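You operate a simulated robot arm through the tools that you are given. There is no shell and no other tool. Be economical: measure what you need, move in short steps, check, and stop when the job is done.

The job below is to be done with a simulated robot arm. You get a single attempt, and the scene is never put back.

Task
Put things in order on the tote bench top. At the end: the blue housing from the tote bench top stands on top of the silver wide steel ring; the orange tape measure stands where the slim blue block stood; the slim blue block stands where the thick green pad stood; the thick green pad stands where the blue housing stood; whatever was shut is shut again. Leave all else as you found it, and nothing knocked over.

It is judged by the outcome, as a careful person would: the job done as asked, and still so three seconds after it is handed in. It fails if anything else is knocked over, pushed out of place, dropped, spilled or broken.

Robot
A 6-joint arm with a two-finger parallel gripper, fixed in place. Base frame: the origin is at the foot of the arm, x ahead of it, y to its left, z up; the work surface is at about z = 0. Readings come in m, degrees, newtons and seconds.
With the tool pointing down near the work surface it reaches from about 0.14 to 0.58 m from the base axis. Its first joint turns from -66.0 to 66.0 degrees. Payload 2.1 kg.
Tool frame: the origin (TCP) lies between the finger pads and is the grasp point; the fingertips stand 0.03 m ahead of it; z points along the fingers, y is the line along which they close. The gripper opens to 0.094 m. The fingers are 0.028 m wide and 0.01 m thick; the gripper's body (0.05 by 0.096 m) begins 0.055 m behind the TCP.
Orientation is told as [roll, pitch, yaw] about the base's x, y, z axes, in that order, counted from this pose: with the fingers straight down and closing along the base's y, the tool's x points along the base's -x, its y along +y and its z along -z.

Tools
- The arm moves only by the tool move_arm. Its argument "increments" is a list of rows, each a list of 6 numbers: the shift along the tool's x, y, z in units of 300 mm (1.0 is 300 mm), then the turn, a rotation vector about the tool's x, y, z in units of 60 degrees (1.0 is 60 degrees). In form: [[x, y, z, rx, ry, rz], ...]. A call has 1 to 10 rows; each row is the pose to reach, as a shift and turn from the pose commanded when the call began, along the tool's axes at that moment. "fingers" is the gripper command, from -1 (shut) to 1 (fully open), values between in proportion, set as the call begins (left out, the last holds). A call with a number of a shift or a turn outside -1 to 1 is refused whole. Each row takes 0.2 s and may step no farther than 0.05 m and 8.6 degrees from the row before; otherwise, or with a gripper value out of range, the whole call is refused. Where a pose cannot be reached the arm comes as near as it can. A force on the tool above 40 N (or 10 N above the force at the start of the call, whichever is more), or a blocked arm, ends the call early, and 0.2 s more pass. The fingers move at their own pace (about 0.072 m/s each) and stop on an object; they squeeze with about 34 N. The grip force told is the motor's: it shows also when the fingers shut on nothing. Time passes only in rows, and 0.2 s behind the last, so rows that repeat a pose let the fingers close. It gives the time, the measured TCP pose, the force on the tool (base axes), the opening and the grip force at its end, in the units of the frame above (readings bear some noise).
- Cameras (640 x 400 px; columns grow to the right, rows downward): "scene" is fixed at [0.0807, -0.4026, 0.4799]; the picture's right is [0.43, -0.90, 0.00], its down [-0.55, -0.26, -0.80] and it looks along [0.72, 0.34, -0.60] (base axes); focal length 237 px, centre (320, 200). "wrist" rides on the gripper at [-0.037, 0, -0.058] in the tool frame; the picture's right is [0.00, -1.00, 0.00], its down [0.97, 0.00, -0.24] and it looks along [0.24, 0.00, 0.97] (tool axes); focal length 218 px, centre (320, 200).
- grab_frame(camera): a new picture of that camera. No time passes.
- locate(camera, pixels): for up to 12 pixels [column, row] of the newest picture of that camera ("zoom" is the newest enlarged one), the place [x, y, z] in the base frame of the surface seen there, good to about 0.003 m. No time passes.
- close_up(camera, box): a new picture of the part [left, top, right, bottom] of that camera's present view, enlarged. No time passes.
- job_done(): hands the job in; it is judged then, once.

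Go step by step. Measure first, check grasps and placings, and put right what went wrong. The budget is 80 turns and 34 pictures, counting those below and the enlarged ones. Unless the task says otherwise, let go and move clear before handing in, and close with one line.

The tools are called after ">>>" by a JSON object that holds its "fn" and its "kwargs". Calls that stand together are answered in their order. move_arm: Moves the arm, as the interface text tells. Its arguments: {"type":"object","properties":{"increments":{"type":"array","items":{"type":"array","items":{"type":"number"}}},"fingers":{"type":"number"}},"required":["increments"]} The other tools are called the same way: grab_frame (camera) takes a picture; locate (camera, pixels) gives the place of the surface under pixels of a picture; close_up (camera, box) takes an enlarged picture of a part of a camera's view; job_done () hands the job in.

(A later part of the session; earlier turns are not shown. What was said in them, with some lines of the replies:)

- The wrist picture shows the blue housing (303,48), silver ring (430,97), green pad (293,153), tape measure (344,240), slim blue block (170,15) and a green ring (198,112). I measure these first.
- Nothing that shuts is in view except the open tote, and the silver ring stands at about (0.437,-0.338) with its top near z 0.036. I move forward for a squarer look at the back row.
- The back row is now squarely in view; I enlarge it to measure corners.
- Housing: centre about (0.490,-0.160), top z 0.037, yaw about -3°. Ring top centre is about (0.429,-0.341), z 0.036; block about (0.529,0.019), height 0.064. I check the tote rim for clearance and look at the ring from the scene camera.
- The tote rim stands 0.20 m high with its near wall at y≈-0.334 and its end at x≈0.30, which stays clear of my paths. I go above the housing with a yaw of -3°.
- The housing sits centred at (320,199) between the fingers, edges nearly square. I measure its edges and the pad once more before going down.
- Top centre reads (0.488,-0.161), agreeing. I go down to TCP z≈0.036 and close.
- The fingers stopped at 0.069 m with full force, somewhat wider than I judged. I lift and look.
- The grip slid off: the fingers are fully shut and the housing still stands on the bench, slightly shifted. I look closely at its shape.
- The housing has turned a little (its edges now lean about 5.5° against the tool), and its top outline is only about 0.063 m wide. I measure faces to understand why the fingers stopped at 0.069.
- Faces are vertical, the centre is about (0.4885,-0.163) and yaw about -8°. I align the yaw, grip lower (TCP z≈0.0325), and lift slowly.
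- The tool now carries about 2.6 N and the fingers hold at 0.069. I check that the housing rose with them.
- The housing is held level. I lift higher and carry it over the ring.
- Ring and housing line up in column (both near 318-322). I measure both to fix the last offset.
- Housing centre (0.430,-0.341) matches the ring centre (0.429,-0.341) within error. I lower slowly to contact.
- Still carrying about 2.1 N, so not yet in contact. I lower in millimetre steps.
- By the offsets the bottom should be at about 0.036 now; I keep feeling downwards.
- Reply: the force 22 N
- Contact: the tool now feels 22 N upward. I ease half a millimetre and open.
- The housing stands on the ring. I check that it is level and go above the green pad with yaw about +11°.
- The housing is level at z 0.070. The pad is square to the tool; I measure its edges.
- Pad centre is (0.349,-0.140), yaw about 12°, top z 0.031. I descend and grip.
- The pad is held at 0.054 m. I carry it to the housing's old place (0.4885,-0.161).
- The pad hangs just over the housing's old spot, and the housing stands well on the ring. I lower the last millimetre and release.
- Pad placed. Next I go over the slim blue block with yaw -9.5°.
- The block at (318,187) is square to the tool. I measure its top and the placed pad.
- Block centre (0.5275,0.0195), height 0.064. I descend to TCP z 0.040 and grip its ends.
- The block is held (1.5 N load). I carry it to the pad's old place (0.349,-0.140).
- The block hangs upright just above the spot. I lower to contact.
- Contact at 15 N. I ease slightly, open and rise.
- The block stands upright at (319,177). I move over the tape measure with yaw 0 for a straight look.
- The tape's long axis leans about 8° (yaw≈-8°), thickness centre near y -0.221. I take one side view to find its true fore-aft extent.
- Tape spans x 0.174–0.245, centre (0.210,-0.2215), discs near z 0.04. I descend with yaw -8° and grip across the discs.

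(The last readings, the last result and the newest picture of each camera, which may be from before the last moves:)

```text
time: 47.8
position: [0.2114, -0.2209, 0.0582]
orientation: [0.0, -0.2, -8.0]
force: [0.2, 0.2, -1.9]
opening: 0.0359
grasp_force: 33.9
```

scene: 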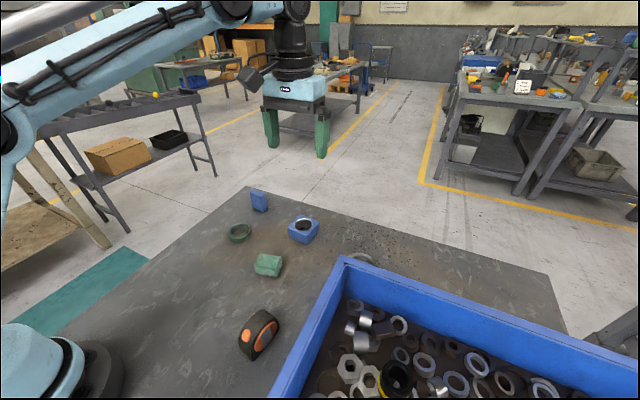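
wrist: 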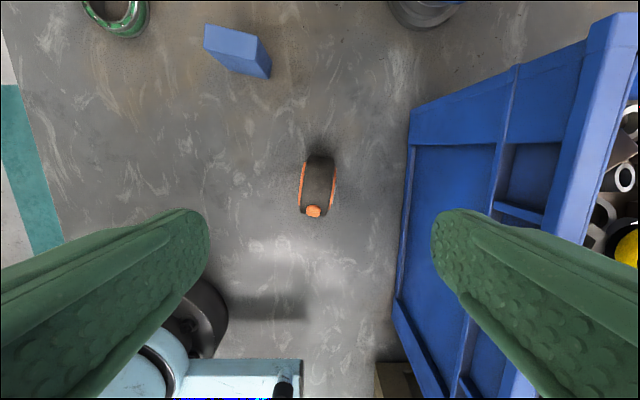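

The tape is held (0.036 m, 1.9 N). I lift it clear and carry it to the block's old place (0.5275,0.0195).

>>> {"fn": "move_arm", "kwargs": {"increments": [[0, 0, -0.1, 0, 0, 0], [0, 0, -0.2, 0, 0, 0], [0, 0, -0.3, 0, 0, 0], [0, 0, -0.35, 0, 0, 0], [0, 0, -0.35, 0, 0, 0]], "fingers": -1}}

>>> {"fn": "move_arm", "kwargs": {"increments": [[-0.07, 0.07, 0, 0, 0, 0], [-0.17, 0.17, 0, 0, 0, 0], [-0.28, 0.28, 0, 0, 0, 0], [-0.39, 0.39, 0, 0, 0, 0], [-0.5, 0.5, 0, 0, 0, 0], [-0.61, 0.61, 0, 0, 0, 0], [-0.72, 0.72, 0, 0, 0, 0], [-0.83, 0.83, 0, 0, 0, 0], [-0.91, 0.91, 0, 0, 0, 0], [-0.935, 0.937, 0, 0, 0, 0]], "fingers": -1}}

>>> {"fn": "grab_frame", "kwargs": {"camera": "wrist"}}

```text
time: 49.0
position: [0.2108, -0.2201, 0.1635]
orientation: [0.1, -0.2, -8.0]
force: [0.2, -0.5, -2.8]
opening: 0.0361
grasp_force: 34.4
```

```text
time: 51.2
position: [0.5273, 0.0192, 0.1651]
orientation: [0.0, -0.2, -7.9]
force: [-0.1, 0.3, -3.5]
opening: 0.0361
grasp_force: 34.2
```

```text
6 pictures are left
```

wrist: 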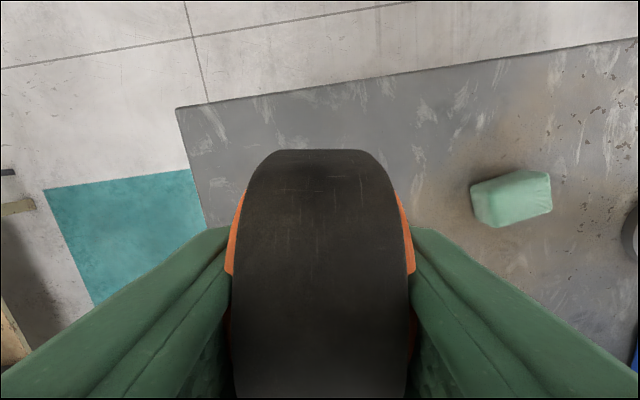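

The tape is held straight and on position. I lower to just above contact.

>>> {"fn": "move_arm", "kwargs": {"increments": [[0, 0, 0.1, 0, 0, 0], [0, 0, 0.2, 0, 0, 0], [0, 0, 0.3, 0, 0, 0], [0, 0, 0.37, 0, 0, 0], [0, 0, 0.4, 0, 0, 0], [0, 0, 0.412, 0, 0, 0], [0, 0, 0.416, 0, 0, 0], [0, 0, 0.416, 0, 0, 0]], "fingers": -1}}

>>> {"fn": "close_up", "kwargs": {"camera": "scene", "box": [210, 150, 310, 230]}}

```text
time: 53.0
position: [0.5282, 0.0195, 0.0402]
orientation: [0.0, -0.3, -8.1]
force: [-0.1, 0.2, -2.2]
opening: 0.0364
grasp_force: 33.7
```

```text
5.00 times, centred on (260, 190) of scene
```

zoom: 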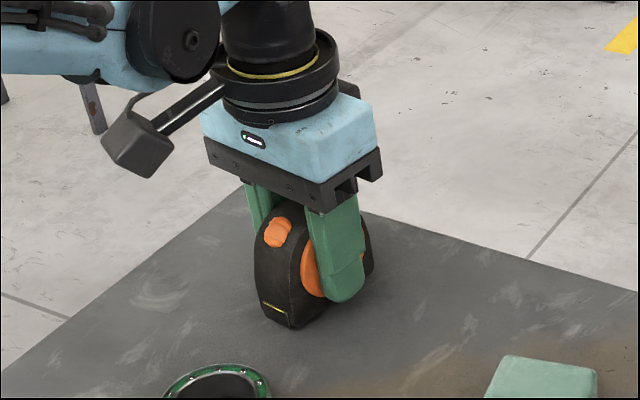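

The tape is upright, just above the bench, well inside its edge. I feel down in small steps.

>>> {"fn": "move_arm", "kwargs": {"increments": [[0, 0, 0.002, 0, 0, 0], [0, 0, 0.004, 0, 0, 0], [0, 0, 0.006, 0, 0, 0], [0, 0, 0.006, 0, 0, 0]], "fingers": -1}}

```text
time: 54.0
position: [0.5283, 0.0187, 0.0371]
orientation: [0.1, -0.2, -7.9]
force: [-0.4, 0.1, -2.3]
opening: 0.0359
grasp_force: 33.5
```

>>> {"fn": "move_arm", "kwargs": {"increments": [[0, 0, 0.002, 0, 0, 0], [0, 0, 0.004, 0, 0, 0], [0, 0, 0.004, 0, 0, 0]], "fingers": -1}}

```text
time: 54.8
position: [0.5279, 0.0189, 0.0375]
orientation: [0.1, 0.0, -7.9]
force: [-3.3, 2.3, 22.6]
opening: 0.0363
grasp_force: 34.0
```

Contact at 22 N. I ease slightly, open and rise.

>>> {"fn": "move_arm", "kwargs": {"increments": [[0, 0, -0.002, 0, 0, 0], [0, 0, -0.002, 0, 0, 0]], "fingers": -1}}

>>> {"fn": "move_arm", "kwargs": {"increments": [[0, 0, 0, 0, 0, 0], [0, 0, 0, 0, 0, 0], [0, 0, 0, 0, 0, 0], [0, 0, 0, 0, 0, 0]], "fingers": 1}}

>>> {"fn": "move_arm", "kwargs": {"increments": [[0, 0, -0.08, 0, 0, 0], [0, 0, -0.2, 0, 0, 0], [0, 0, -0.35, 0, 0, 0], [0, 0, -0.5, 0, 0, 0], [0, 0, -0.65, 0, 0, 0], [0.1, -0.1, -0.7, 0, 0, 0], [0.2, -0.2, -0.7, 0, 0, 0], [0.3, -0.3, -0.7, 0, 0, 0], [0.3, -0.3, -0.7, 0, 0, 0]], "fingers": 1}}

>>> {"fn": "grab_frame", "kwargs": {"camera": "wrist"}}

>>> {"fn": "grab_frame", "kwargs": {"camera": "scene"}}

```text
time: 55.4
position: [0.5275, 0.0196, 0.0369]
orientation: [0.0, -0.2, -8.1]
force: [-3.7, 4.3, 13.1]
opening: 0.0362
grasp_force: 33.6
```

```text
time: 56.4
position: [0.5276, 0.019, 0.0381]
orientation: [0.1, -0.2, -8.0]
force: [0.2, 1.2, -0.5]
opening: 0.094
grasp_force: 0.1
```

```text
time: 58.4
position: [0.4265, -0.0581, 0.2468]
orientation: [0.1, -0.2, -8.0]
force: [0.7, 0.1, -0.1]
opening: 0.0938
grasp_force: 0.1
```

```text
4 pictures are left
```

wrist: 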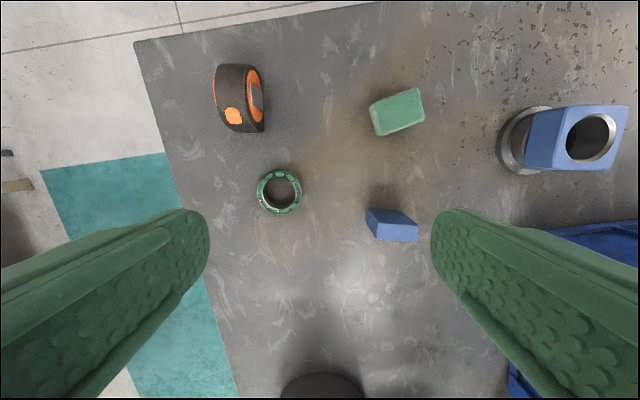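

```text
3 pictures are left
```

scene: 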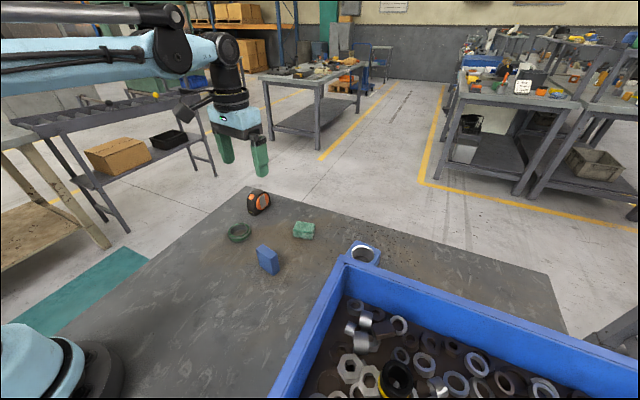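

Both pictures show everything upright and where it should be: tape (240,97), pad (398,112), block (392,225), and the housing on the ring (575,137). The green ring and tote have not moved and the gripper is clear, so I hand in.

>>> {"fn": "job_done", "kwargs": {}}

```text
The job is handed in.
```

The job is handed in: the housing is on the silver ring, the tape measure is in the block's old place, the block in the pad's, and the pad in the housing's. My first grip on the housing slipped and turned it slightly on the bench, but the second held. Nothing that shuts was in view, so there was nothing to close again.
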